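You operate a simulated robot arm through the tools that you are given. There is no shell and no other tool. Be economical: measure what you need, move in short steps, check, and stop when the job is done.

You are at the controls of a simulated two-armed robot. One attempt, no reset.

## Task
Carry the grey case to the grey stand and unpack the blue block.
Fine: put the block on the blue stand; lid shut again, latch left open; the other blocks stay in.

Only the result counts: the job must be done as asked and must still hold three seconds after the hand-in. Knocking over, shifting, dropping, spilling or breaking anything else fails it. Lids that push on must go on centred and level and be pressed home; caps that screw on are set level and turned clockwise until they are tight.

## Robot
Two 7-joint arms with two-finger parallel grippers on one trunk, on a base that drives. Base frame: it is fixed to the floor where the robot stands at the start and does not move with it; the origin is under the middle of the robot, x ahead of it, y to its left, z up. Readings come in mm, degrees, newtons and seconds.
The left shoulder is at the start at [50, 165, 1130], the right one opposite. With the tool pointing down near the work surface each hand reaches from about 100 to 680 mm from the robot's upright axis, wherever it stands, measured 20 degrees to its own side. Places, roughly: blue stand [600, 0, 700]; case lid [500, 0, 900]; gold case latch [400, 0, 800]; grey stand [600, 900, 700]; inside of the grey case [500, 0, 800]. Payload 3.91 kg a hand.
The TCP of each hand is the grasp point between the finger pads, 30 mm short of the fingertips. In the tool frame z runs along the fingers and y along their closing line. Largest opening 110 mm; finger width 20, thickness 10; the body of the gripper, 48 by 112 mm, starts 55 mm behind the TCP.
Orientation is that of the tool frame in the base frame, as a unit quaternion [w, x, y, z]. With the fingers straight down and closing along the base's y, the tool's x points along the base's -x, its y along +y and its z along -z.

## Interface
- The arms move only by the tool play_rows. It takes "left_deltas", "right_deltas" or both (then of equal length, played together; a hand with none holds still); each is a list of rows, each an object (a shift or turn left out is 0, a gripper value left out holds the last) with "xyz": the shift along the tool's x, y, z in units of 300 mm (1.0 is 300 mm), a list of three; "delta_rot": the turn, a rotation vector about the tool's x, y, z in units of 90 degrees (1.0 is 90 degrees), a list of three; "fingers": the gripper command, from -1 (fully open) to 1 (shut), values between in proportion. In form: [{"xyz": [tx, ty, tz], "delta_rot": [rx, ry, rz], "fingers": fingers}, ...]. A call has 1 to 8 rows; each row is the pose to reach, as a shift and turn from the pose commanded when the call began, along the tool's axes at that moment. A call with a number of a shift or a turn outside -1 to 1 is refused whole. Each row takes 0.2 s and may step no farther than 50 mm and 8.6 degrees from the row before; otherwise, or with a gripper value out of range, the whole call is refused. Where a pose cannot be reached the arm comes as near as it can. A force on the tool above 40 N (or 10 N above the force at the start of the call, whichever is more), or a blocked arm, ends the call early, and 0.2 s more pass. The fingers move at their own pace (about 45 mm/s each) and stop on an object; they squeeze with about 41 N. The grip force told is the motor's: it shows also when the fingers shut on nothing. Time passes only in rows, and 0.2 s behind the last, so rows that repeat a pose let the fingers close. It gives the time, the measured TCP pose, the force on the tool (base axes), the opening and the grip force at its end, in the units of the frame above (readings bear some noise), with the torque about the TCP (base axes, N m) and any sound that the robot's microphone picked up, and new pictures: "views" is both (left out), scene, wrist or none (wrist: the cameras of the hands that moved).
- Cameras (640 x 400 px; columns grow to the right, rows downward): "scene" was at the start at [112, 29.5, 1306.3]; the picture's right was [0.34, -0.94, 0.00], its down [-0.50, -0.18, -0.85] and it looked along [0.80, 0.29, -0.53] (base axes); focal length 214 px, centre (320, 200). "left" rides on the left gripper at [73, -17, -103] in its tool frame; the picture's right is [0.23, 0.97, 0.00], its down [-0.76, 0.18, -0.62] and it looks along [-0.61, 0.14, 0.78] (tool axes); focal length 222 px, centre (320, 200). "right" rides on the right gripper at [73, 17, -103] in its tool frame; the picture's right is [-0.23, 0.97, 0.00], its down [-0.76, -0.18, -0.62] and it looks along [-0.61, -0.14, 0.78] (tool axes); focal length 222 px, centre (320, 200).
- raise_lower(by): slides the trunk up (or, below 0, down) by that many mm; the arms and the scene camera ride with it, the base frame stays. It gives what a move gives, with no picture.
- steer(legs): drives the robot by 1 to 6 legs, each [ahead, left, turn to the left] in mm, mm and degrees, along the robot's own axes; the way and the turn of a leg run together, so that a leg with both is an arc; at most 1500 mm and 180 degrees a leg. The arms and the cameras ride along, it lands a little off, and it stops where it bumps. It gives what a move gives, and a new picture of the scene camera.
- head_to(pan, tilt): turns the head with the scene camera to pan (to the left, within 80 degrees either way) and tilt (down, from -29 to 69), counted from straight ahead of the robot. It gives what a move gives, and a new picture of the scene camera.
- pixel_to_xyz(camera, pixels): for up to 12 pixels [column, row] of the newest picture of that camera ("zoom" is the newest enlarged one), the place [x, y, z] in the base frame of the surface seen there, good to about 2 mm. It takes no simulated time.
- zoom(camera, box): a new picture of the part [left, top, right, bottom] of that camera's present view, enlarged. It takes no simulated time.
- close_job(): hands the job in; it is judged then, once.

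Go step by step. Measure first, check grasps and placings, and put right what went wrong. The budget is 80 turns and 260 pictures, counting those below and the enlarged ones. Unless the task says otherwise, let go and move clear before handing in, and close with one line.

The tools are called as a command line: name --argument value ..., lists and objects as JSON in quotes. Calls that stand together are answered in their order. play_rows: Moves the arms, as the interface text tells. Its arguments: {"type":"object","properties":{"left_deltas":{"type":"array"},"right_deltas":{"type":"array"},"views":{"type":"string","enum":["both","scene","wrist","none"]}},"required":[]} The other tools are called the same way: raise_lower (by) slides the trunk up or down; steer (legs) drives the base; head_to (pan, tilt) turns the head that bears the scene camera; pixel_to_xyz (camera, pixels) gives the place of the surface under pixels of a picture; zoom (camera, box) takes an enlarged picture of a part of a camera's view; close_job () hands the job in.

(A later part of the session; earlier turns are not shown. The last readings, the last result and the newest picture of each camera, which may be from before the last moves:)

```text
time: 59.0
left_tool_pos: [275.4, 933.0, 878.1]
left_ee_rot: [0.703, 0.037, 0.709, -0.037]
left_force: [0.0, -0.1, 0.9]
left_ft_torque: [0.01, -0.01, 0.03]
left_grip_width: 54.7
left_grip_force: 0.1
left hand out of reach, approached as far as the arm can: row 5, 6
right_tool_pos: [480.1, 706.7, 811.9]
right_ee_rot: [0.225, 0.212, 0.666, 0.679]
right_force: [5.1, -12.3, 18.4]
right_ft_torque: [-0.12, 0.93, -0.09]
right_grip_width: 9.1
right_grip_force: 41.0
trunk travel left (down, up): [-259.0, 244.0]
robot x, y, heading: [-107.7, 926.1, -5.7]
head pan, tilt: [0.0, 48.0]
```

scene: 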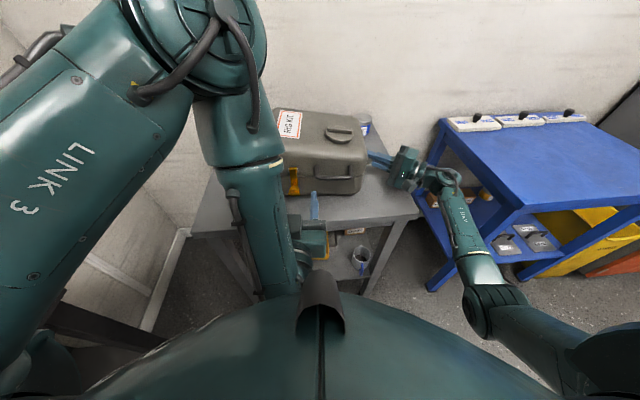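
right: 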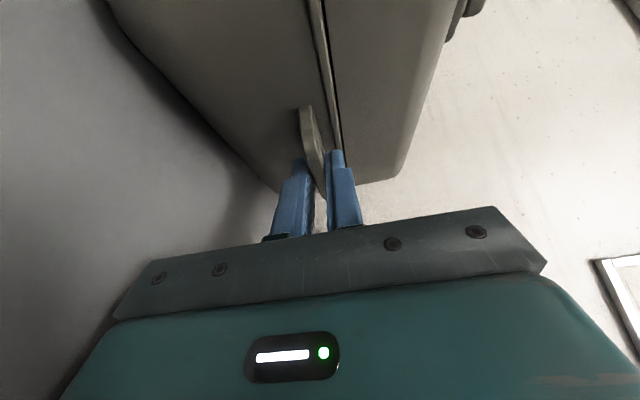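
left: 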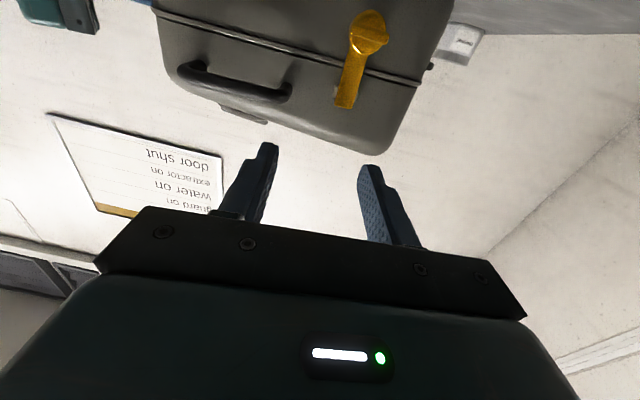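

The horizontal pose works. I'll zoom on the knob from here.

zoom --camera "left" --box '[320, 0, 420, 120]'

```text
3.33 times, centred on (370, 60) of left
```

zoom: 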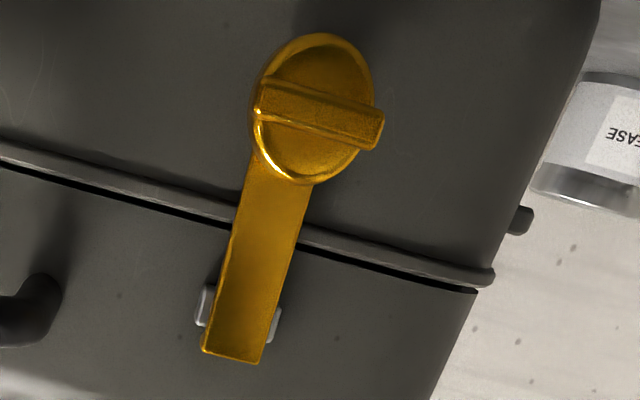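

The knob clearly has a turn rib. I'll approach it straight on with the fingers horizontal.

play_rows --left_deltas '[{"xyz": [0.052, 0.011, 0.1]}, {"xyz": [0.104, 0.022, 0.2]}, {"xyz": [0.157, 0.034, 0.298]}]' --views "wrist"

```text
time: 59.8
left_tool_pos: [364.4, 934.0, 830.2]
left_ee_rot: [0.706, 0.037, 0.707, -0.037]
left_force: [-0.1, 0.4, 0.2]
left_ft_torque: [0.01, 0.06, 0.01]
left_grip_width: 55.1
left_grip_force: 0.1
right_tool_pos: [481.2, 706.9, 812.4]
right_ee_rot: [0.224, 0.214, 0.665, 0.679]
right_force: [5.3, -10.6, 19.8]
right_ft_torque: [-0.23, 1.04, -0.13]
right_grip_width: 9.1
right_grip_force: 41.1
trunk travel left (down, up): [-259.0, 244.0]
robot x, y, heading: [-109.0, 930.0, -5.9]
head pan, tilt: [0.0, 48.0]
```

left: 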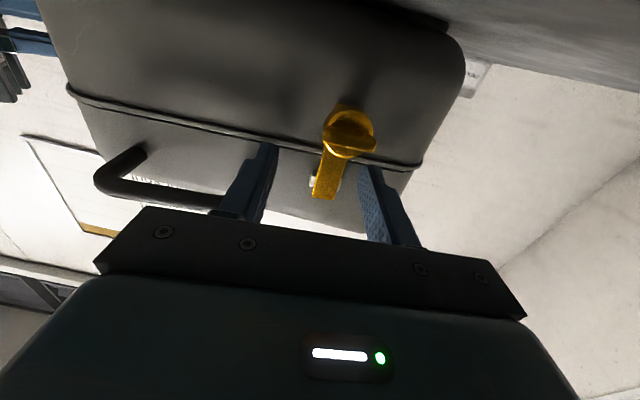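

I'll shift sideways, drop onto the rib's height, and grip its ends.

play_rows --left_deltas '[{"xyz": [0, 0.034, -0.012]}, {"xyz": [0.043, 0.034, -0.012]}, {"xyz": [0.086, 0.034, -0.012]}, {"xyz": [0.086, 0.034, -0.012], "fingers": 1}, {"xyz": [0.086, 0.034, -0.012], "fingers": 1}, {"xyz": [0.086, 0.034, -0.012], "fingers": 1}]' --views "wrist"

zoom --camera "left" --box '[230, 80, 430, 240]'

```text
time: 61.2
left_tool_pos: [360.6, 944.5, 805.4]
left_ee_rot: [0.705, 0.037, 0.708, -0.038]
left_force: [-0.6, -6.9, 0.1]
left_ft_torque: [-0.03, -0.23, -0.23]
left_grip_width: 28.9
left_grip_force: 41.2
right_tool_pos: [480.0, 708.4, 812.5]
right_ee_rot: [0.223, 0.213, 0.665, 0.68]
right_force: [3.8, -7.6, 19.3]
right_ft_torque: [-0.06, 0.93, -0.69]
right_grip_width: 9.1
right_grip_force: 41.7
trunk travel left (down, up): [-259.0, 244.0]
robot x, y, heading: [-113.9, 927.3, -6.0]
head pan, tilt: [0.0, 48.0]
```

left: 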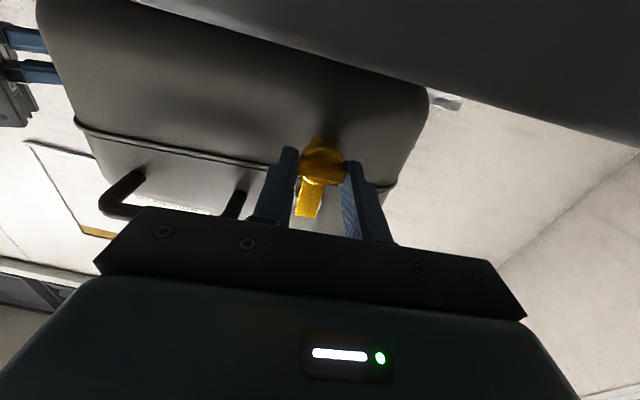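

```text
2.50 times, centred on (330, 160) of left
```

zoom: 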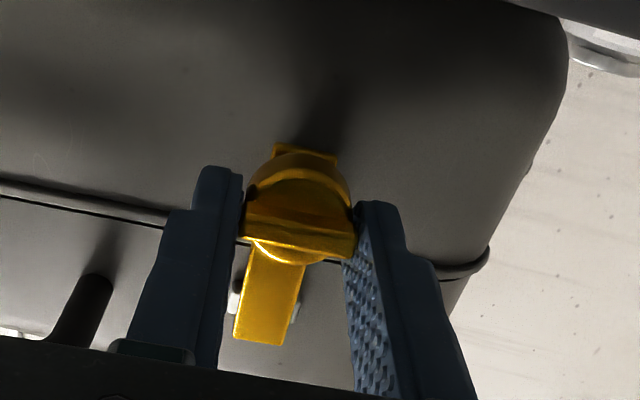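

I have the rib gripped end to end. I'll try turning it counter-clockwise 24° and read the torque.

play_rows --left_deltas '[{"delta_rot": [0, 0, -0.09]}, {"delta_rot": [0, 0, -0.18]}, {"delta_rot": [0, 0, -0.27]}]' --views "wrist"

zoom --camera "left" --box '[230, 80, 430, 240]'

```text
time: 62.0
left_tool_pos: [362.3, 945.3, 806.5]
left_ee_rot: [0.681, -0.114, 0.699, -0.185]
left_force: [1.6, -2.8, 3.4]
left_ft_torque: [0.07, 0.43, -0.1]
left_grip_width: 29.0
left_grip_force: 41.3
right_tool_pos: [480.3, 707.9, 812.4]
right_ee_rot: [0.224, 0.212, 0.666, 0.679]
right_force: [4.6, -9.6, 19.0]
right_ft_torque: [-0.11, 0.96, 0.19]
right_grip_width: 8.9
right_grip_force: 40.9
trunk travel left (down, up): [-259.0, 244.0]
robot x, y, heading: [-108.8, 928.7, -5.8]
head pan, tilt: [0.0, 48.0]
```

left: 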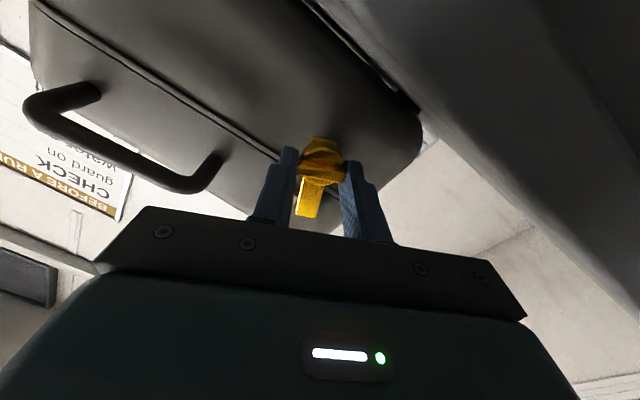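

```text
2.50 times, centred on (330, 160) of left
```

zoom: 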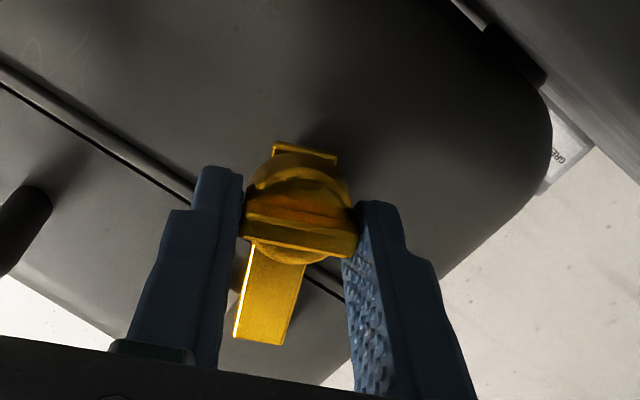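

The whole gold bar turns freely about the knob axis with low torque, so it is a turn-latch hooked under the silver keeper. I'll continue to 90°.

play_rows --left_deltas '[{"delta_rot": [0, 0, -0.0915]}, {"delta_rot": [0, 0, -0.183]}, {"delta_rot": [0, 0, -0.2745]}, {"delta_rot": [0, 0, -0.366]}, {"delta_rot": [0, 0, -0.4575]}, {"delta_rot": [0, 0, -0.549]}, {"delta_rot": [0, 0, -0.6405]}, {"delta_rot": [0, 0, -0.732]}]' --views "both"

zoom --camera "left" --box '[230, 80, 430, 240]'

```text
time: 63.8
left_tool_pos: [375.3, 967.3, 808.9]
left_ee_rot: [0.504, -0.445, 0.532, -0.515]
left_force: [7.6, -29.6, -9.3]
left_ft_torque: [0.09, 0.31, -0.57]
left_grip_width: 29.0
left_grip_force: 41.0
right_tool_pos: [478.5, 716.9, 810.2]
right_ee_rot: [0.216, 0.208, 0.667, 0.682]
right_force: [-5.6, 26.0, 12.7]
right_ft_torque: [1.01, 0.23, -0.37]
right_grip_width: 9.1
right_grip_force: 40.3
trunk travel left (down, up): [-259.0, 244.0]
robot x, y, heading: [-110.1, 926.7, -6.0]
head pan, tilt: [0.0, 48.0]
```

scene: 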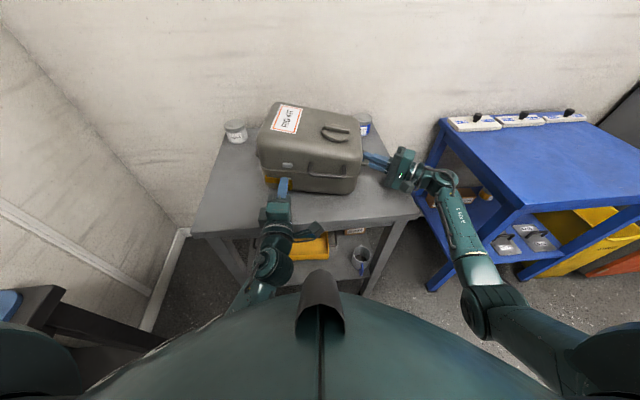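
left: 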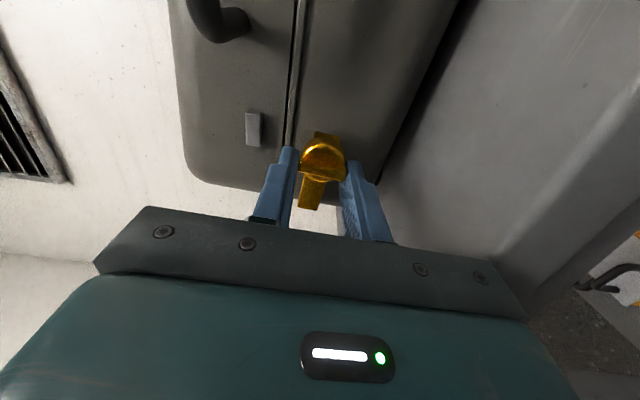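

```text
2.50 times, centred on (330, 160) of left
```

zoom: 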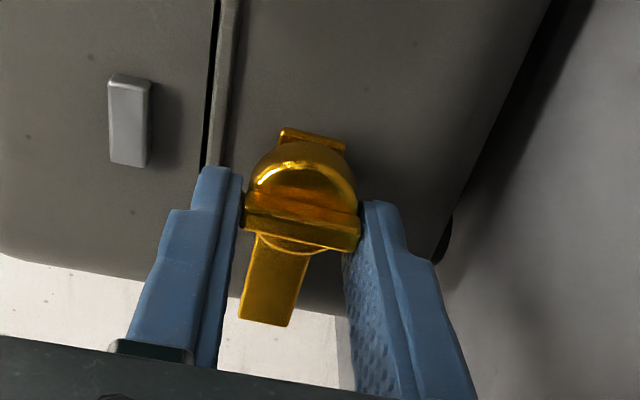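

The latch bar is now horizontal and the silver keeper is free. I'll release the knob and back straight out.

play_rows --left_deltas '[{"fingers": 0.1}, {"fingers": 0.1}, {"xyz": [0, 0, -0.12], "fingers": 0.1}, {"xyz": [0, 0, -0.24], "fingers": 0.1}, {"xyz": [0, 0, -0.36], "fingers": 0.1}]' --views "wrist"

zoom --camera "scene" --box '[220, 80, 420, 220]'

```text
time: 64.7
left_tool_pos: [357.2, 982.2, 854.7]
left_ee_rot: [0.559, -0.376, 0.515, -0.53]
left_force: [-0.4, 0.0, -0.8]
left_ft_torque: [0.01, -0.04, 0.0]
left_grip_width: 49.6
left_grip_force: 0.1
right_tool_pos: [479.9, 710.5, 811.8]
right_ee_rot: [0.222, 0.212, 0.666, 0.68]
right_force: [1.2, 5.7, 5.5]
right_ft_torque: [-0.32, 0.85, -0.08]
right_grip_width: 9.0
right_grip_force: 40.8
trunk travel left (down, up): [-259.0, 244.0]
robot x, y, heading: [-107.9, 929.8, -5.8]
head pan, tilt: [0.0, 48.0]
stopped in row 4 (left hand): the arm was blocked; the commanded pose is now the measured one
```

left: 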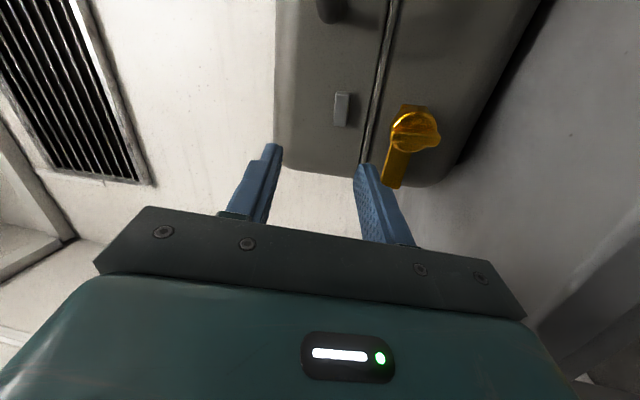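

```text
2.86 times, centred on (320, 150) of scene
```

zoom: 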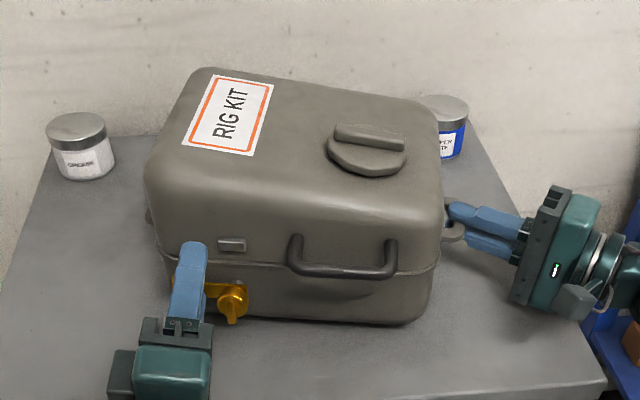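

The latch is open and stays, with its rib vertical at (232,300). I'll bring the left hand to the lid handle, fingers pitched forward-down and closing across the bar.

play_rows --left_deltas '[{"xyz": [0.03, -0.04, -0.08], "delta_rot": [-0.075, 0.004, -0.019]}, {"xyz": [0.1, -0.09, -0.16], "delta_rot": [-0.151, 0.008, -0.038]}, {"xyz": [0.18, -0.14, -0.18], "delta_rot": [-0.226, 0.012, -0.056]}, {"xyz": [0.27, -0.19, -0.18], "delta_rot": [-0.302, 0.017, -0.075]}, {"xyz": [0.35, -0.23, -0.17], "delta_rot": [-0.377, 0.021, -0.094]}, {"xyz": [0.42, -0.267, -0.157], "delta_rot": [-0.453, 0.025, -0.113]}]' --views "both"

zoom --camera "scene" --box '[220, 80, 420, 220]'

```text
time: 65.3
left_tool_pos: [353.7, 1110.2, 843.3]
left_ee_rot: [0.616, -0.47, 0.523, -0.354]
left_force: [-0.1, 0.2, 0.2]
left_ft_torque: [0.02, 0.01, -0.03]
left_grip_width: 49.1
left_grip_force: 0.1
right_tool_pos: [480.2, 710.2, 810.4]
right_ee_rot: [0.221, 0.211, 0.667, 0.68]
right_force: [1.5, 2.3, 3.9]
right_ft_torque: [-0.36, 0.81, 0.1]
right_grip_width: 9.0
right_grip_force: 41.3
trunk travel left (down, up): [-259.0, 244.0]
robot x, y, heading: [-107.2, 923.0, -6.2]
head pan, tilt: [0.0, 48.0]
stopped in row 2 (left hand): the arm was blocked; the commanded pose is now the measured one
```

scene: 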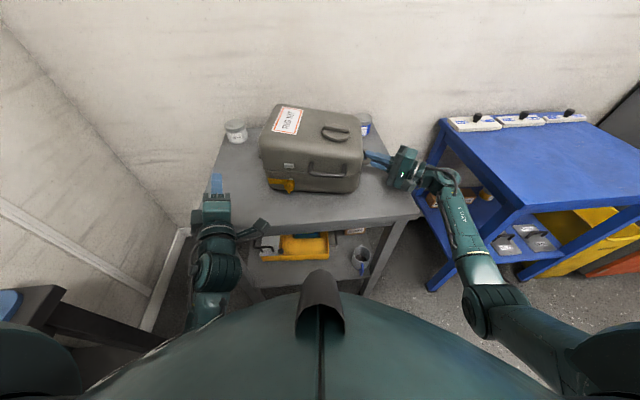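
left: 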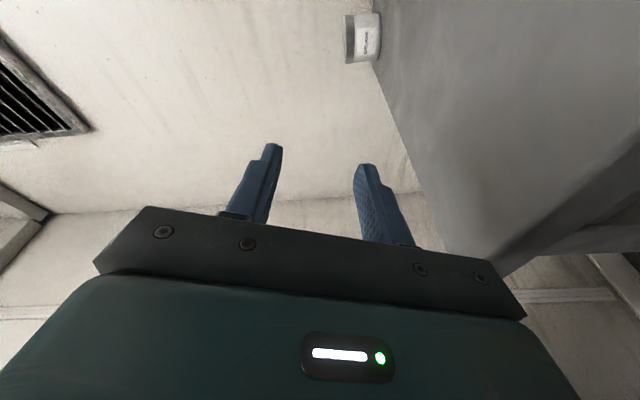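

```text
2.86 times, centred on (320, 150) of scene
```

zoom: 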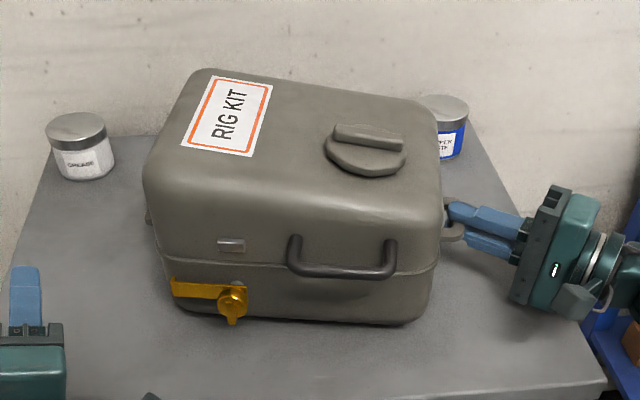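

The latch bar stays open, but the left arm's roll put it in an awkward configuration. I'll unroll it to the natural fingers-forward family, moving up and away from the case.

play_rows --left_deltas '[{"xyz": [0.009, -0.0425, -0.017], "delta_rot": [0.0188, 0.0146, 0.088]}, {"xyz": [0.018, -0.085, -0.034], "delta_rot": [0.0375, 0.0293, 0.176]}, {"xyz": [0.027, -0.1275, -0.051], "delta_rot": [0.0563, 0.0439, 0.264]}, {"xyz": [0.036, -0.17, -0.068], "delta_rot": [0.075, 0.0585, 0.352]}, {"xyz": [0.045, -0.2125, -0.086], "delta_rot": [0.0938, 0.0731, 0.44]}, {"xyz": [0.054, -0.255, -0.103], "delta_rot": [0.1125, 0.0878, 0.528]}, {"xyz": [0.063, -0.2975, -0.12], "delta_rot": [0.1313, 0.1024, 0.616]}, {"xyz": [0.072, -0.34, -0.137], "delta_rot": [0.15, 0.117, 0.704]}]' --views "scene"

zoom --camera "scene" --box '[220, 80, 420, 220]'

pixel_to_xyz --camera "zoom" --pixels '[[340, 270], [300, 265], [385, 270], [295, 240], [390, 243], [180, 270], [425, 285], [200, 100], [420, 120], [232, 300], [185, 288], [230, 244]]'

```text
time: 67.1
left_tool_pos: [328.2, 1046.0, 931.0]
left_ee_rot: [0.711, -0.023, 0.699, -0.077]
left_force: [0.1, -0.6, 0.4]
left_ft_torque: [-0.01, 0.02, 0.02]
left_grip_width: 49.2
left_grip_force: 0.0
left hand out of reach, approached as far as the arm can: row 8
right_tool_pos: [480.2, 711.0, 811.8]
right_ee_rot: [0.221, 0.211, 0.667, 0.679]
right_force: [0.6, 6.6, 5.9]
right_ft_torque: [-0.23, 0.87, -0.04]
right_grip_width: 8.7
right_grip_force: 41.2
trunk travel left (down, up): [-259.0, 244.0]
robot x, y, heading: [-111.2, 927.4, -6.0]
head pan, tilt: [0.0, 48.0]
```

scene: 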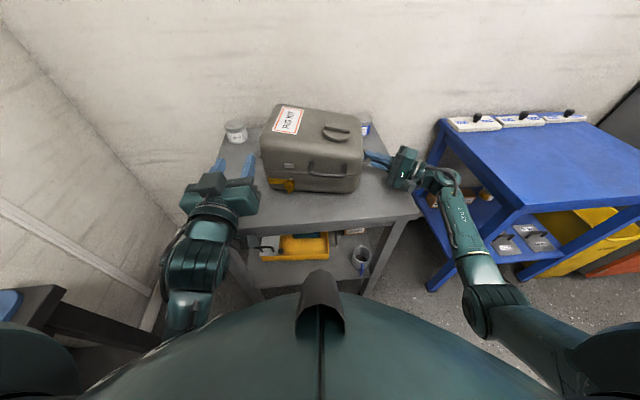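

```text
2.86 times, centred on (320, 150) of scene
```

zoom: 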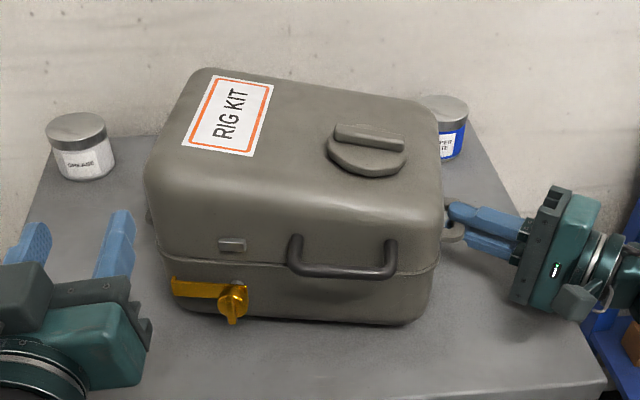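

```text
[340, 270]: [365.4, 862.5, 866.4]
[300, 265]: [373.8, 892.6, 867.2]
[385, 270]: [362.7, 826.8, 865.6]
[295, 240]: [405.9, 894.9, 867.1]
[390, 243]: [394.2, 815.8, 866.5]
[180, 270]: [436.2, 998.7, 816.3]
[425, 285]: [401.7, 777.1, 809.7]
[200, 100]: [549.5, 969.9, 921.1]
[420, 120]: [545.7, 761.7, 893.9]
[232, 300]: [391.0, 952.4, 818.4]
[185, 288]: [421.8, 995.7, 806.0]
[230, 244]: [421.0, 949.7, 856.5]
```

The handle bar runs from (374,893) to (363,827) with its top at z≈867. I'll close the left fingers and bring them in front, just below bar height, to scoop the lid up.

play_rows --left_deltas '[{"xyz": [0.06, -0.09, -0.02], "delta_rot": [0.003, 0.003, 0.015], "fingers": 1}, {"xyz": [0.13, -0.18, -0.03], "delta_rot": [0.006, 0.005, 0.03], "fingers": 1}, {"xyz": [0.195, -0.27, -0.03], "delta_rot": [0.009, 0.008, 0.045], "fingers": 1}, {"xyz": [0.26, -0.36, -0.02], "delta_rot": [0.013, 0.01, 0.06], "fingers": 1}, {"xyz": [0.325, -0.455, -0.01], "delta_rot": [0.016, 0.013, 0.075], "fingers": 1}, {"xyz": [0.39, -0.547, -0.005], "delta_rot": [0.019, 0.015, 0.087], "fingers": 1}]' --views "both"

zoom --camera "scene" --box '[220, 80, 420, 220]'

```text
time: 67.7
left_tool_pos: [340.3, 1105.1, 895.2]
left_ee_rot: [0.719, -0.019, 0.69, 0.077]
left_force: [0.3, -0.1, 0.3]
left_ft_torque: [-0.02, 0.02, -0.02]
left_grip_width: 0.1
left_grip_force: 2.5
right_tool_pos: [479.8, 711.2, 812.0]
right_ee_rot: [0.221, 0.212, 0.666, 0.68]
right_force: [-0.7, 2.4, 3.1]
right_ft_torque: [-0.34, 0.82, -0.22]
right_grip_width: 9.0
right_grip_force: 41.2
trunk travel left (down, up): [-259.0, 244.0]
robot x, y, heading: [-106.0, 930.1, -6.1]
head pan, tilt: [0.0, 48.0]
stopped in row 2 (left hand): the arm was blocked; the commanded pose is now the measured one
```

scene: 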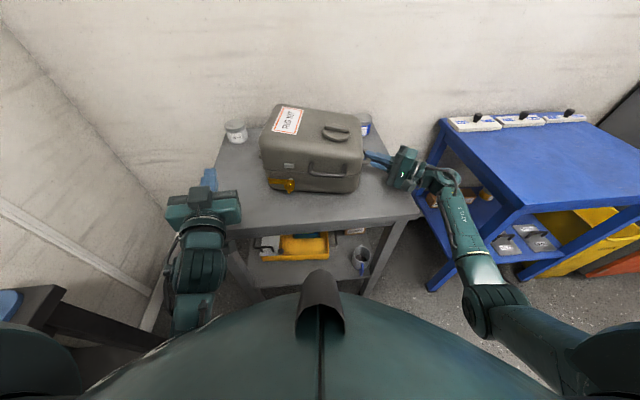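
left: 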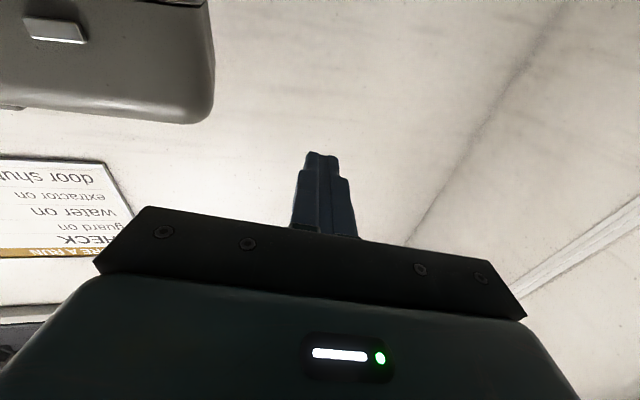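

```text
2.86 times, centred on (320, 150) of scene
```

zoom: 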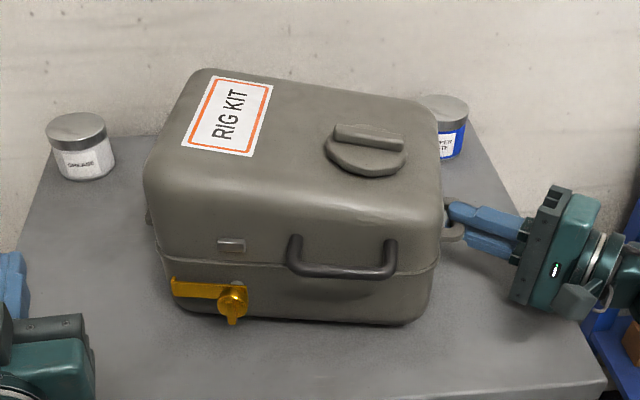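

The left arm's elbow is in a bad branch for this pose. I'll recover it by raising it and tilting the fingers down.

play_rows --left_deltas '[{"xyz": [-0.08, 0, 0.01], "delta_rot": [0, 0.09, 0]}, {"xyz": [-0.16, 0, 0.02], "delta_rot": [0, 0.18, 0]}, {"xyz": [-0.24, 0, 0.03], "delta_rot": [0, 0.27, 0]}, {"xyz": [-0.32, 0, 0.04], "delta_rot": [0, 0.36, 0]}, {"xyz": [-0.4, 0, 0.06], "delta_rot": [0, 0.45, 0]}, {"xyz": [-0.48, 0, 0.08], "delta_rot": [0, 0.54, 0]}, {"xyz": [-0.54, 0, 0.1], "delta_rot": [0, 0.63, 0]}, {"xyz": [-0.6, 0, 0.12], "delta_rot": [0, 0.72, 0]}]' --views "scene"

```text
time: 69.5
left_tool_pos: [479.3, 1140.4, 1033.1]
left_ee_rot: [0.237, -0.057, 0.968, 0.054]
left_force: [1.0, 0.2, 0.4]
left_ft_torque: [0.01, 0.01, 0.0]
left_grip_width: 0.2
left_grip_force: 37.4
left hand out of reach, approached as far as the arm can: row 2, 3, 5, 6, 7, 8
right_tool_pos: [480.2, 711.2, 812.6]
right_ee_rot: [0.222, 0.212, 0.666, 0.68]
right_force: [-1.9, 5.3, 6.9]
right_ft_torque: [-0.3, 0.82, -0.31]
right_grip_width: 8.7
right_grip_force: 41.1
trunk travel left (down, up): [-259.0, 244.0]
robot x, y, heading: [-113.5, 926.3, -6.1]
head pan, tilt: [0.0, 48.0]
```

scene: 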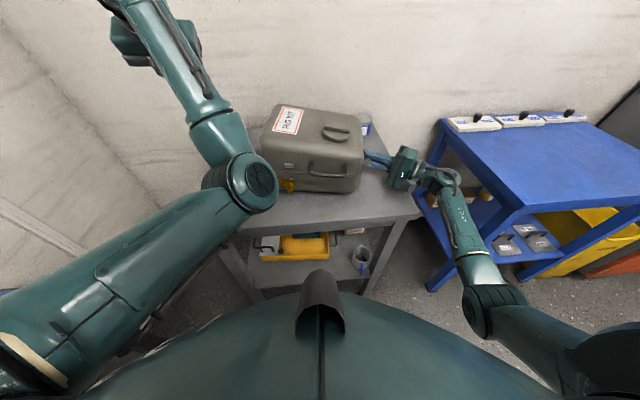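

The left arm is up and clear. The right arm is in a good configuration for the handle, so I'll release its lug and back away in front of the case.

play_rows --right_deltas '[{"fingers": 0.1}, {"fingers": 0.1}, {"xyz": [0, 0, -0.12], "fingers": 0.1}, {"xyz": [0, 0, -0.25]}, {"xyz": [0.05, 0.12, -0.33]}, {"xyz": [0.14, 0.2, -0.4]}, {"xyz": [0.217, 0.25, -0.436]}]' --left_deltas '[{"xyz": [0, 0, 0]}, {"xyz": [0, 0, 0]}, {"xyz": [0, 0, 0]}, {"xyz": [0, 0, -0.1]}, {"xyz": [0, 0, -0.2]}, {"xyz": [0, 0, -0.25]}, {"xyz": [0, 0, -0.3]}]' --views "none"

play_rows --right_deltas '[{"xyz": [0.073, 0.019, 0.063], "delta_rot": [0.0503, -0.075, 0.0312]}, {"xyz": [0.147, 0.0375, 0.126], "delta_rot": [0.1006, -0.15, 0.0623]}, {"xyz": [0.22, 0.056, 0.189], "delta_rot": [0.1509, -0.225, 0.0935]}, {"xyz": [0.294, 0.075, 0.252], "delta_rot": [0.2012, -0.3, 0.1247]}, {"xyz": [0.367, 0.094, 0.315], "delta_rot": [0.2514, -0.375, 0.1558]}, {"xyz": [0.441, 0.1125, 0.378], "delta_rot": [0.3017, -0.45, 0.187]}, {"xyz": [0.514, 0.131, 0.441], "delta_rot": [0.352, -0.525, 0.2181]}, {"xyz": [0.588, 0.15, 0.504], "delta_rot": [0.4023, -0.6, 0.2493]}]' --views "both"

```text
time: 71.1
left_tool_pos: [478.2, 1154.0, 1109.7]
left_ee_rot: [0.237, -0.058, 0.968, 0.055]
left_force: [-0.2, 0.0, 0.4]
left_ft_torque: [-0.04, 0.02, 0.01]
left_grip_width: 0.0
left_grip_force: 37.4
left hand out of reach, approached as far as the arm can: row 4, 5, 6, 7
right_tool_pos: [349.0, 641.8, 882.9]
right_ee_rot: [0.222, 0.212, 0.666, 0.68]
right_force: [0.3, 0.1, -0.2]
right_ft_torque: [0.0, 0.02, -0.02]
right_grip_width: 49.4
right_grip_force: 0.2
trunk travel left (down, up): [-259.0, 244.0]
robot x, y, heading: [-105.9, 926.7, -5.7]
head pan, tilt: [0.0, 48.0]
```

```text
time: 72.9
left_tool_pos: [478.7, 1155.6, 1108.9]
left_ee_rot: [0.237, -0.058, 0.968, 0.054]
left_force: [-0.1, 0.6, 0.2]
left_ft_torque: [0.0, 0.0, -0.01]
left_grip_width: 0.0
left_grip_force: 37.5
right_tool_pos: [293.1, 866.2, 928.2]
right_ee_rot: [0.292, 0.665, 0.615, 0.307]
right_force: [-4.9, -6.6, -7.1]
right_ft_torque: [0.16, -0.95, 0.89]
right_grip_width: 49.4
right_grip_force: 0.0
trunk travel left (down, up): [-259.0, 244.0]
robot x, y, heading: [-110.2, 926.7, -6.1]
head pan, tilt: [0.0, 48.0]
```

scene: 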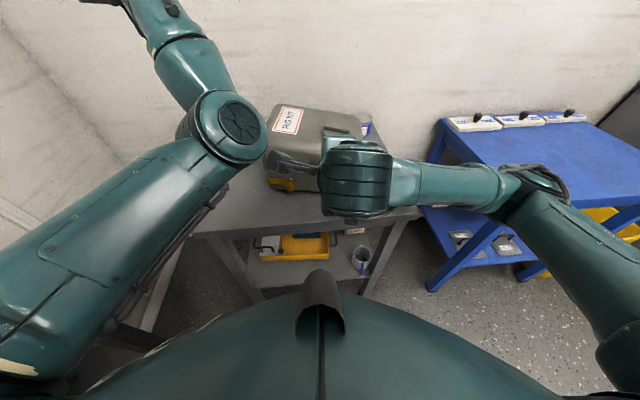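
right: 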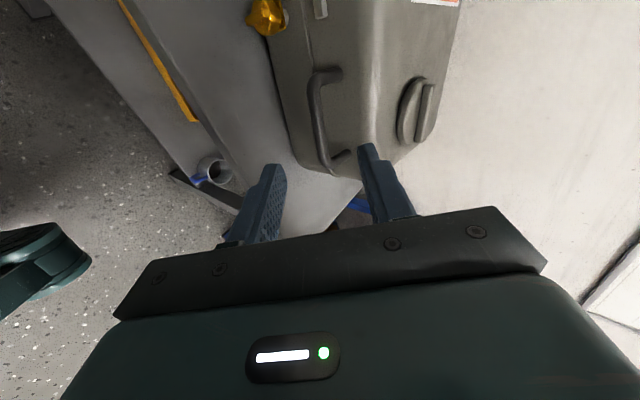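

The right hand is nearly in pose with its handle view good, but it reads 11 N, probably from the left elbow nearby. I'll move the left hand outboard and recheck.

play_rows --left_deltas '[{"xyz": [0.05, 0.1, 0]}, {"xyz": [0.1, 0.2, 0]}, {"xyz": [0.15, 0.3, 0]}, {"xyz": [0.15, 0.4, 0]}]' --views "scene"

pixel_to_xyz --camera "right" --pixels '[[315, 80], [317, 110], [321, 140], [326, 158], [345, 153], [330, 70], [400, 120], [350, 150]]'

```text
time: 73.9
left_tool_pos: [425.1, 1268.5, 1097.1]
left_ee_rot: [0.238, -0.056, 0.968, 0.054]
left_force: [-0.1, -0.3, -1.2]
left_ft_torque: [0.01, 0.0, -0.01]
left_grip_width: 0.1
left_grip_force: 38.0
right_tool_pos: [293.7, 866.4, 930.5]
right_ee_rot: [0.291, 0.665, 0.615, 0.309]
right_force: [0.5, 0.0, -0.3]
right_ft_torque: [-0.01, 0.0, -0.02]
right_grip_width: 49.5
right_grip_force: 0.2
trunk travel left (down, up): [-259.0, 244.0]
robot x, y, heading: [-107.8, 929.0, -5.7]
head pan, tilt: [0.0, 48.0]
```

scene: 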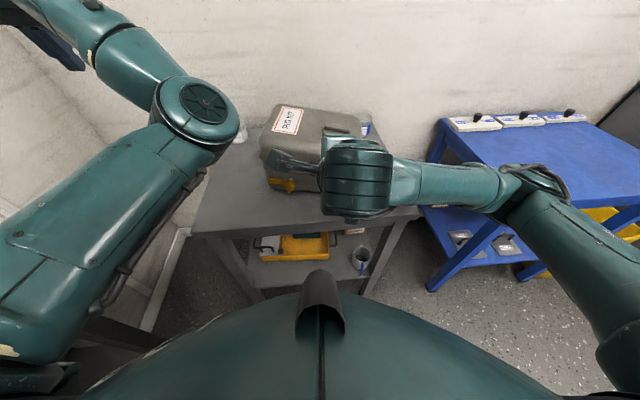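

```text
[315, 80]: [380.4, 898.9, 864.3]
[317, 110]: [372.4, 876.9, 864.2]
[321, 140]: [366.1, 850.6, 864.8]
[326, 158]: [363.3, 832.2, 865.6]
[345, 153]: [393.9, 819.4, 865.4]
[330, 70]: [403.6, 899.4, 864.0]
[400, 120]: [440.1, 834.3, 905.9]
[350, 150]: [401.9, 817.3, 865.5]
```

Contact is cleared (force ≈0). The bar is centred near (372, 860, 860). I'll flatten the pitch to about 15° so the upper finger clears the lid, and go to pre-grasp and then around the bar.

play_rows --right_deltas '[{"xyz": [0, -0.03, 0.05], "delta_rot": [-0.078, -0.022, 0.009], "fingers": 0.3}, {"xyz": [0, -0.06, 0.1], "delta_rot": [-0.157, -0.045, 0.019], "fingers": 0.3}, {"xyz": [0.001, -0.096, 0.175], "delta_rot": [-0.235, -0.067, 0.028], "fingers": 0.3}, {"xyz": [-0.008, -0.06, 0.25], "delta_rot": [-0.235, -0.067, 0.028], "fingers": 0.3}, {"xyz": [-0.018, -0.024, 0.326], "delta_rot": [-0.235, -0.067, 0.028], "fingers": 0.3}]' --views "wrist"

zoom --camera "right" --box '[200, 40, 440, 240]'

```text
time: 75.1
left_tool_pos: [425.0, 1267.8, 1097.8]
left_ee_rot: [0.237, -0.057, 0.968, 0.054]
left_force: [-0.5, 0.1, -0.7]
left_ft_torque: [0.0, 0.0, 0.02]
left_grip_width: 0.0
left_grip_force: 37.4
right_tool_pos: [363.5, 860.5, 861.5]
right_ee_rot: [0.432, 0.629, 0.517, 0.389]
right_force: [0.2, 0.7, -0.5]
right_ft_torque: [0.02, -0.01, -0.02]
right_grip_width: 38.5
right_grip_force: 0.2
trunk travel left (down, up): [-259.0, 244.0]
robot x, y, heading: [-108.6, 927.1, -6.0]
head pan, tilt: [0.0, 48.0]
```

right: 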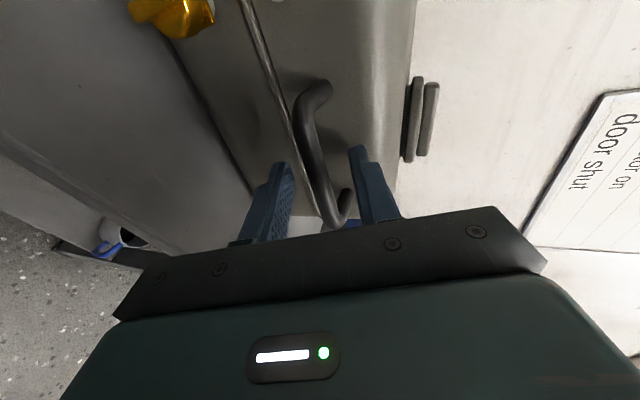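

```text
2.00 times, centred on (320, 140) of right
```

zoom: 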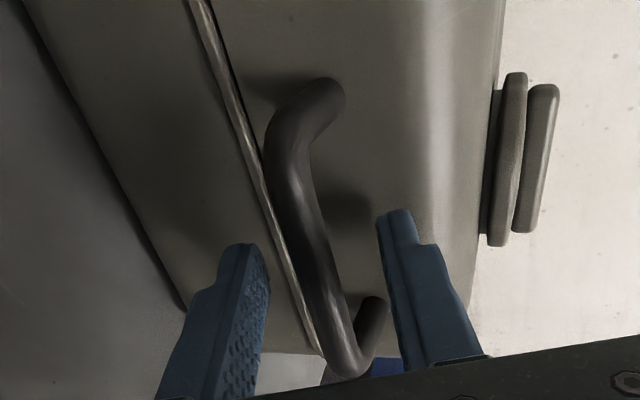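

The bar sits between the fingers. I'll grip it and test-lift the lid through 20°.

play_rows --right_deltas '[{"fingers": 1}, {"fingers": 1}, {"fingers": 1}, {"xyz": [0, 0.069, -0.0103], "delta_rot": [0.0556, 0, 0]}, {"xyz": [0, 0.139, -0.015], "delta_rot": [0.111, 0, 0]}, {"xyz": [0, 0.209, -0.0133], "delta_rot": [0.167, 0, 0]}, {"xyz": [0, 0.278, -0.0057], "delta_rot": [0.222, 0, 0]}]' --views "both"

zoom --camera "right" --box '[100, 0, 480, 240]'

```text
time: 76.7
left_tool_pos: [424.7, 1268.6, 1097.4]
left_ee_rot: [0.238, -0.058, 0.968, 0.054]
left_force: [0.8, -0.4, -0.1]
left_ft_torque: [-0.02, -0.03, 0.0]
left_grip_width: 0.3
left_grip_force: 38.0
right_tool_pos: [388.6, 854.8, 943.3]
right_ee_rot: [0.316, 0.694, 0.577, 0.292]
right_force: [-4.2, 3.1, 1.8]
right_ft_torque: [-0.51, 0.0, -0.02]
right_grip_width: 11.5
right_grip_force: 40.6
trunk travel left (down, up): [-259.0, 244.0]
robot x, y, heading: [-112.1, 927.5, -5.7]
head pan, tilt: [0.0, 48.0]
```

scene: 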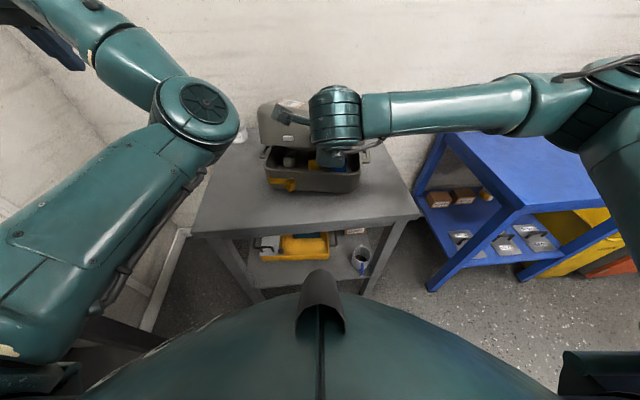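
right: 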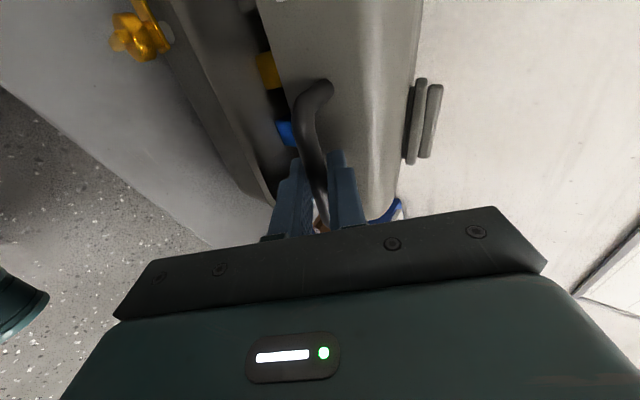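

```text
1.67 times, centred on (290, 120) of right
```

zoom: 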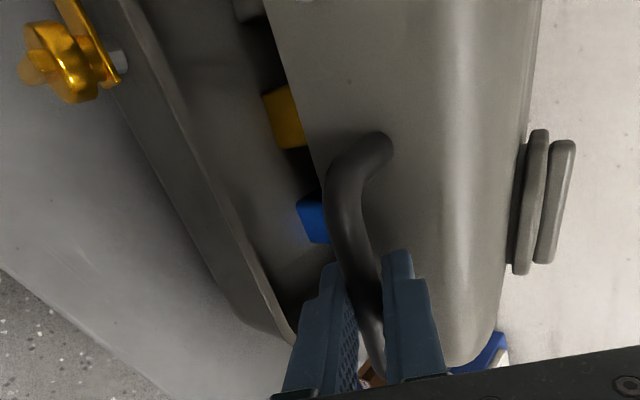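

The lid lifts easily and blue and yellow blocks are visible inside. I'll continue the arc to 60°.

play_rows --right_deltas '[{"xyz": [0, 0.069, -0.0103], "delta_rot": [0.0556, 0, 0]}, {"xyz": [0, 0.139, -0.015], "delta_rot": [0.111, 0, 0]}, {"xyz": [0, 0.209, -0.0133], "delta_rot": [0.167, 0, 0]}, {"xyz": [0, 0.278, -0.0057], "delta_rot": [0.222, 0, 0]}, {"xyz": [0, 0.347, 0.008], "delta_rot": [0.278, 0, 0]}, {"xyz": [0, 0.414, 0.028], "delta_rot": [0.333, 0, 0]}, {"xyz": [0, 0.479, 0.053], "delta_rot": [0.389, 0, 0]}, {"xyz": [0, 0.542, 0.084], "delta_rot": [0.444, 0, 0]}]' --views "both"

```text
time: 78.5
left_tool_pos: [423.1, 1268.9, 1099.6]
left_ee_rot: [0.237, -0.058, 0.968, 0.054]
left_force: [-1.0, -0.7, -0.4]
left_ft_torque: [0.02, 0.02, 0.03]
left_grip_width: 0.1
left_grip_force: 38.0
right_tool_pos: [506.2, 830.5, 1054.1]
right_ee_rot: [0.062, 0.76, 0.643, 0.078]
right_force: [-6.0, 4.8, 10.2]
right_ft_torque: [0.13, -0.09, -0.3]
right_grip_width: 11.6
right_grip_force: 40.8
trunk travel left (down, up): [-259.0, 244.0]
robot x, y, heading: [-108.3, 927.1, -6.0]
head pan, tilt: [0.0, 48.0]
```

scene: 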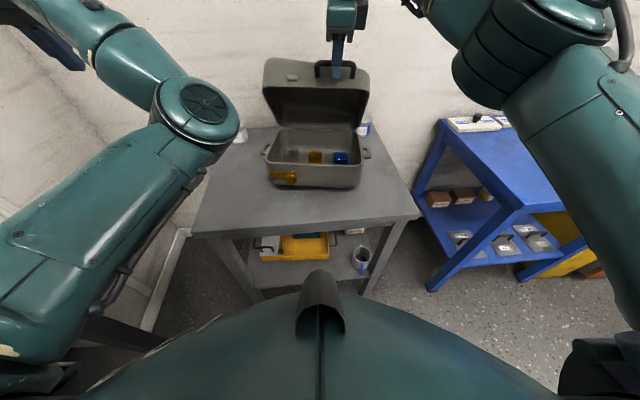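
right: 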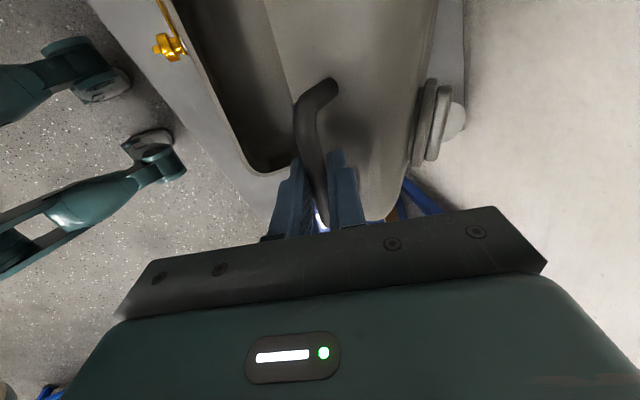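

The lid is at 60° and the inside is visible, with the blue block at (341,158). I'll push the lid on to about 92° without tilting the hand further.

play_rows --right_deltas '[{"xyz": [0, 0.069, -0.0103]}, {"xyz": [0, 0.139, -0.015]}, {"xyz": [0, 0.209, -0.0133], "delta_rot": [-0.02, 0, 0]}, {"xyz": [0, 0.278, -0.0057], "delta_rot": [-0.05, 0, 0]}, {"xyz": [0, 0.347, 0.008], "delta_rot": [-0.08, 0, 0]}, {"xyz": [0, 0.414, 0.028], "delta_rot": [-0.11, 0, 0]}, {"xyz": [0, 0.44, 0.038], "delta_rot": [-0.12, 0, 0]}]' --views "scene"

zoom --camera "scene" --box '[230, 20, 430, 220]'

```text
time: 80.1
left_tool_pos: [424.1, 1267.7, 1099.0]
left_ee_rot: [0.238, -0.057, 0.968, 0.054]
left_force: [0.4, 0.4, 0.2]
left_ft_torque: [-0.02, -0.01, 0.04]
left_grip_width: 0.0
left_grip_force: 37.2
right_tool_pos: [561.9, 789.0, 1043.8]
right_ee_rot: [0.128, 0.753, 0.631, 0.135]
right_force: [-2.7, 4.2, 5.7]
right_ft_torque: [-0.07, 0.1, 0.07]
right_grip_width: 11.6
right_grip_force: 41.1
right hand out of reach, approached as far as the arm can: row 1, 2, 3, 4, 5, 6, 7
trunk travel left (down, up): [-259.0, 244.0]
robot x, y, heading: [-110.6, 928.0, -5.5]
head pan, tilt: [0.0, 48.0]
```

scene: 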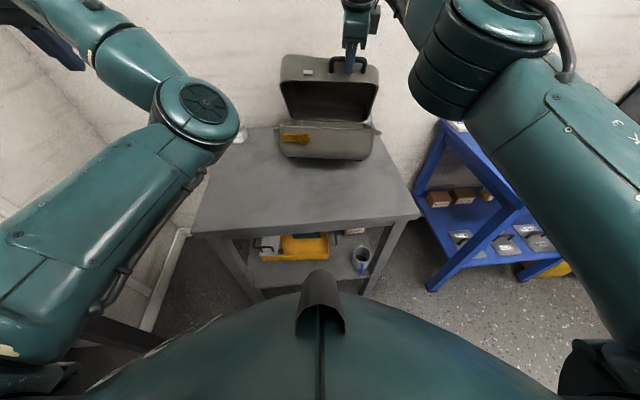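

```text
2.00 times, centred on (330, 120) of scene
```

zoom: 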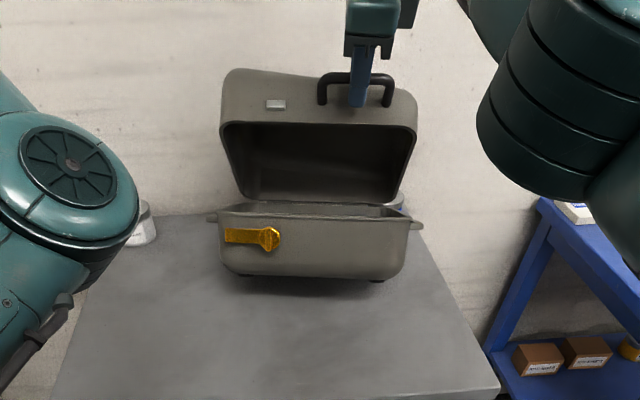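

The arm ran out of reach and dragged the case back, tipping it slightly. I'll ease the hand back toward the robot to set it flat.

play_rows --right_deltas '[{"xyz": [0.018, -0.032, -0.019]}, {"xyz": [0.035, -0.064, -0.038]}, {"xyz": [0.053, -0.096, -0.056]}, {"xyz": [0.07, -0.128, -0.075]}]' --views "scene"

zoom --camera "scene" --box '[230, 20, 430, 220]'

pixel_to_xyz --camera "zoom" --pixels '[[240, 260], [400, 265], [225, 220], [405, 222], [210, 215], [420, 225], [370, 90], [230, 100], [410, 110], [310, 270]]'

```text
time: 81.1
left_tool_pos: [424.8, 1268.5, 1096.7]
left_ee_rot: [0.236, -0.058, 0.969, 0.055]
left_force: [-0.6, 0.0, -1.1]
left_ft_torque: [0.0, 0.0, -0.02]
left_grip_width: 0.0
left_grip_force: 37.3
right_tool_pos: [522.1, 818.7, 1049.0]
right_ee_rot: [0.129, 0.752, 0.631, 0.137]
right_force: [2.5, -0.4, -6.0]
right_ft_torque: [-0.11, 0.17, -0.31]
right_grip_width: 11.5
right_grip_force: 40.9
trunk travel left (down, up): [-259.0, 244.0]
robot x, y, heading: [-106.7, 928.9, -5.8]
head pan, tilt: [0.0, 48.0]
```

scene: 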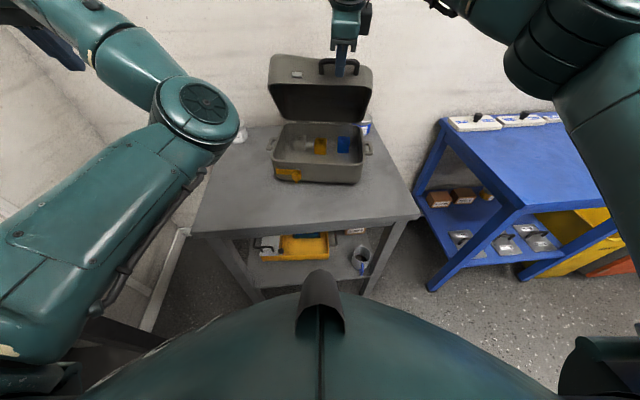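

```text
2.00 times, centred on (330, 120) of scene
```

zoom: 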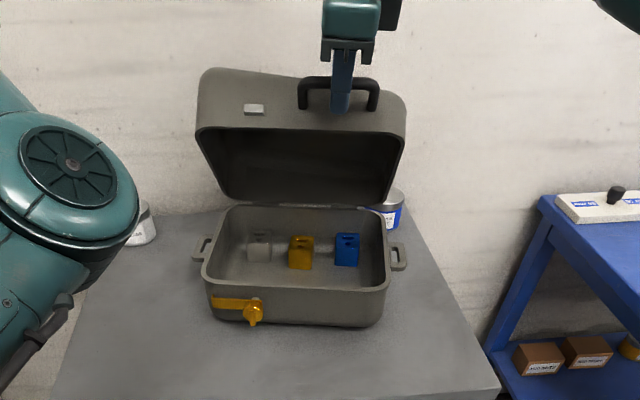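

```text
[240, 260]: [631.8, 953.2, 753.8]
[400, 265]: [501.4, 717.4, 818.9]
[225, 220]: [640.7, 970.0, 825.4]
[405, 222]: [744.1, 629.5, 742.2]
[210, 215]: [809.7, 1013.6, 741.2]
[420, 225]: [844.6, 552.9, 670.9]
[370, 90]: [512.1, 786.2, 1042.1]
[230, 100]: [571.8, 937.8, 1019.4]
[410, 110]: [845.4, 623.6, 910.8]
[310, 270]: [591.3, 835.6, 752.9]
```

The case is flat again with the lid open about 70°, held by the right hand. Grey, yellow and blue blocks are in view, so I'll zoom in and measure blue.

zoom --camera "scene" --box '[265, 110, 385, 190]'

pixel_to_xyz --camera "zoom" --pixels '[[390, 130], [430, 130], [412, 195], [390, 195], [435, 195], [412, 132], [320, 140], [320, 205], [240, 190], [500, 250], [180, 250], [460, 130]]'

```text
5.00 times, centred on (325, 150) of scene
```

zoom: 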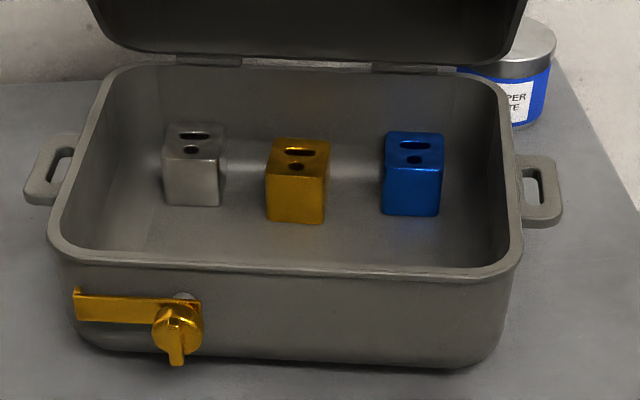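

```text
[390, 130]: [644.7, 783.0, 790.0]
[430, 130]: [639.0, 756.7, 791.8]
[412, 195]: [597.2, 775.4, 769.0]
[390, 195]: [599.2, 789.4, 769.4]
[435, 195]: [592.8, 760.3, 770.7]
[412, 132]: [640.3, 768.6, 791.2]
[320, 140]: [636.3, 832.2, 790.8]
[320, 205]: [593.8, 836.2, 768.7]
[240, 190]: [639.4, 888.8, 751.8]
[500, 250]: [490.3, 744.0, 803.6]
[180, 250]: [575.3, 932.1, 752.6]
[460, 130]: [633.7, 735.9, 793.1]
```

The blue block is at about x 598–642, y 757–789, top z 791, which is too far for the left arm from here. I'll measure the case heading so I can drive forward with the lid in hand and open it past vertical.

pixel_to_xyz --camera "zoom" --pixels '[[100, 250], [470, 270], [290, 262], [540, 165], [48, 150], [545, 210], [200, 60], [410, 68], [410, 150], [412, 165], [470, 90], [110, 340]]'

```text
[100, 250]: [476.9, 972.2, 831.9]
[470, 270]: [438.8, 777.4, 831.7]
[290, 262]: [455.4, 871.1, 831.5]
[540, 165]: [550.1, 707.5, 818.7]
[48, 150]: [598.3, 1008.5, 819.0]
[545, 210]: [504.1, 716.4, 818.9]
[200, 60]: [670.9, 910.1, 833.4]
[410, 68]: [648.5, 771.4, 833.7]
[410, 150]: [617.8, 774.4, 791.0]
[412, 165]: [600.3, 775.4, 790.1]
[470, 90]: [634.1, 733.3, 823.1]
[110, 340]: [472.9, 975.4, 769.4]
```

The case heading is about −10.5° and the hinge is near (652,795). I want to push the lid past vertical by driving forward, so I'll first check how far my base's feet reach using the right wrist picture.

pixel_to_xyz --camera "right" --pixels '[[95, 85], [110, 75], [125, 98], [150, 140], [165, 165], [185, 175], [60, 60], [20, 250], [45, 390]]'

zoom --camera "right" --box '[0, 0, 640, 400]'

```text
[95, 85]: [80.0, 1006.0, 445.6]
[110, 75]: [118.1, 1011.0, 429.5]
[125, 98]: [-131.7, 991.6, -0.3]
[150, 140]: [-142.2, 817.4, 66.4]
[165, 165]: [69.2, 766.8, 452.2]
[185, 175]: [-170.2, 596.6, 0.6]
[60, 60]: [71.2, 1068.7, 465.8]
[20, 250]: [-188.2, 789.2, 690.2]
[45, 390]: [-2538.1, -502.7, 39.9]
```

```text
1.00 times, centred on (320, 200) of right
```

zoom: 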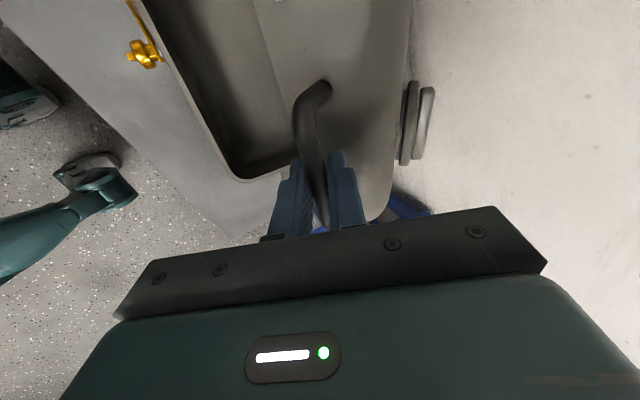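

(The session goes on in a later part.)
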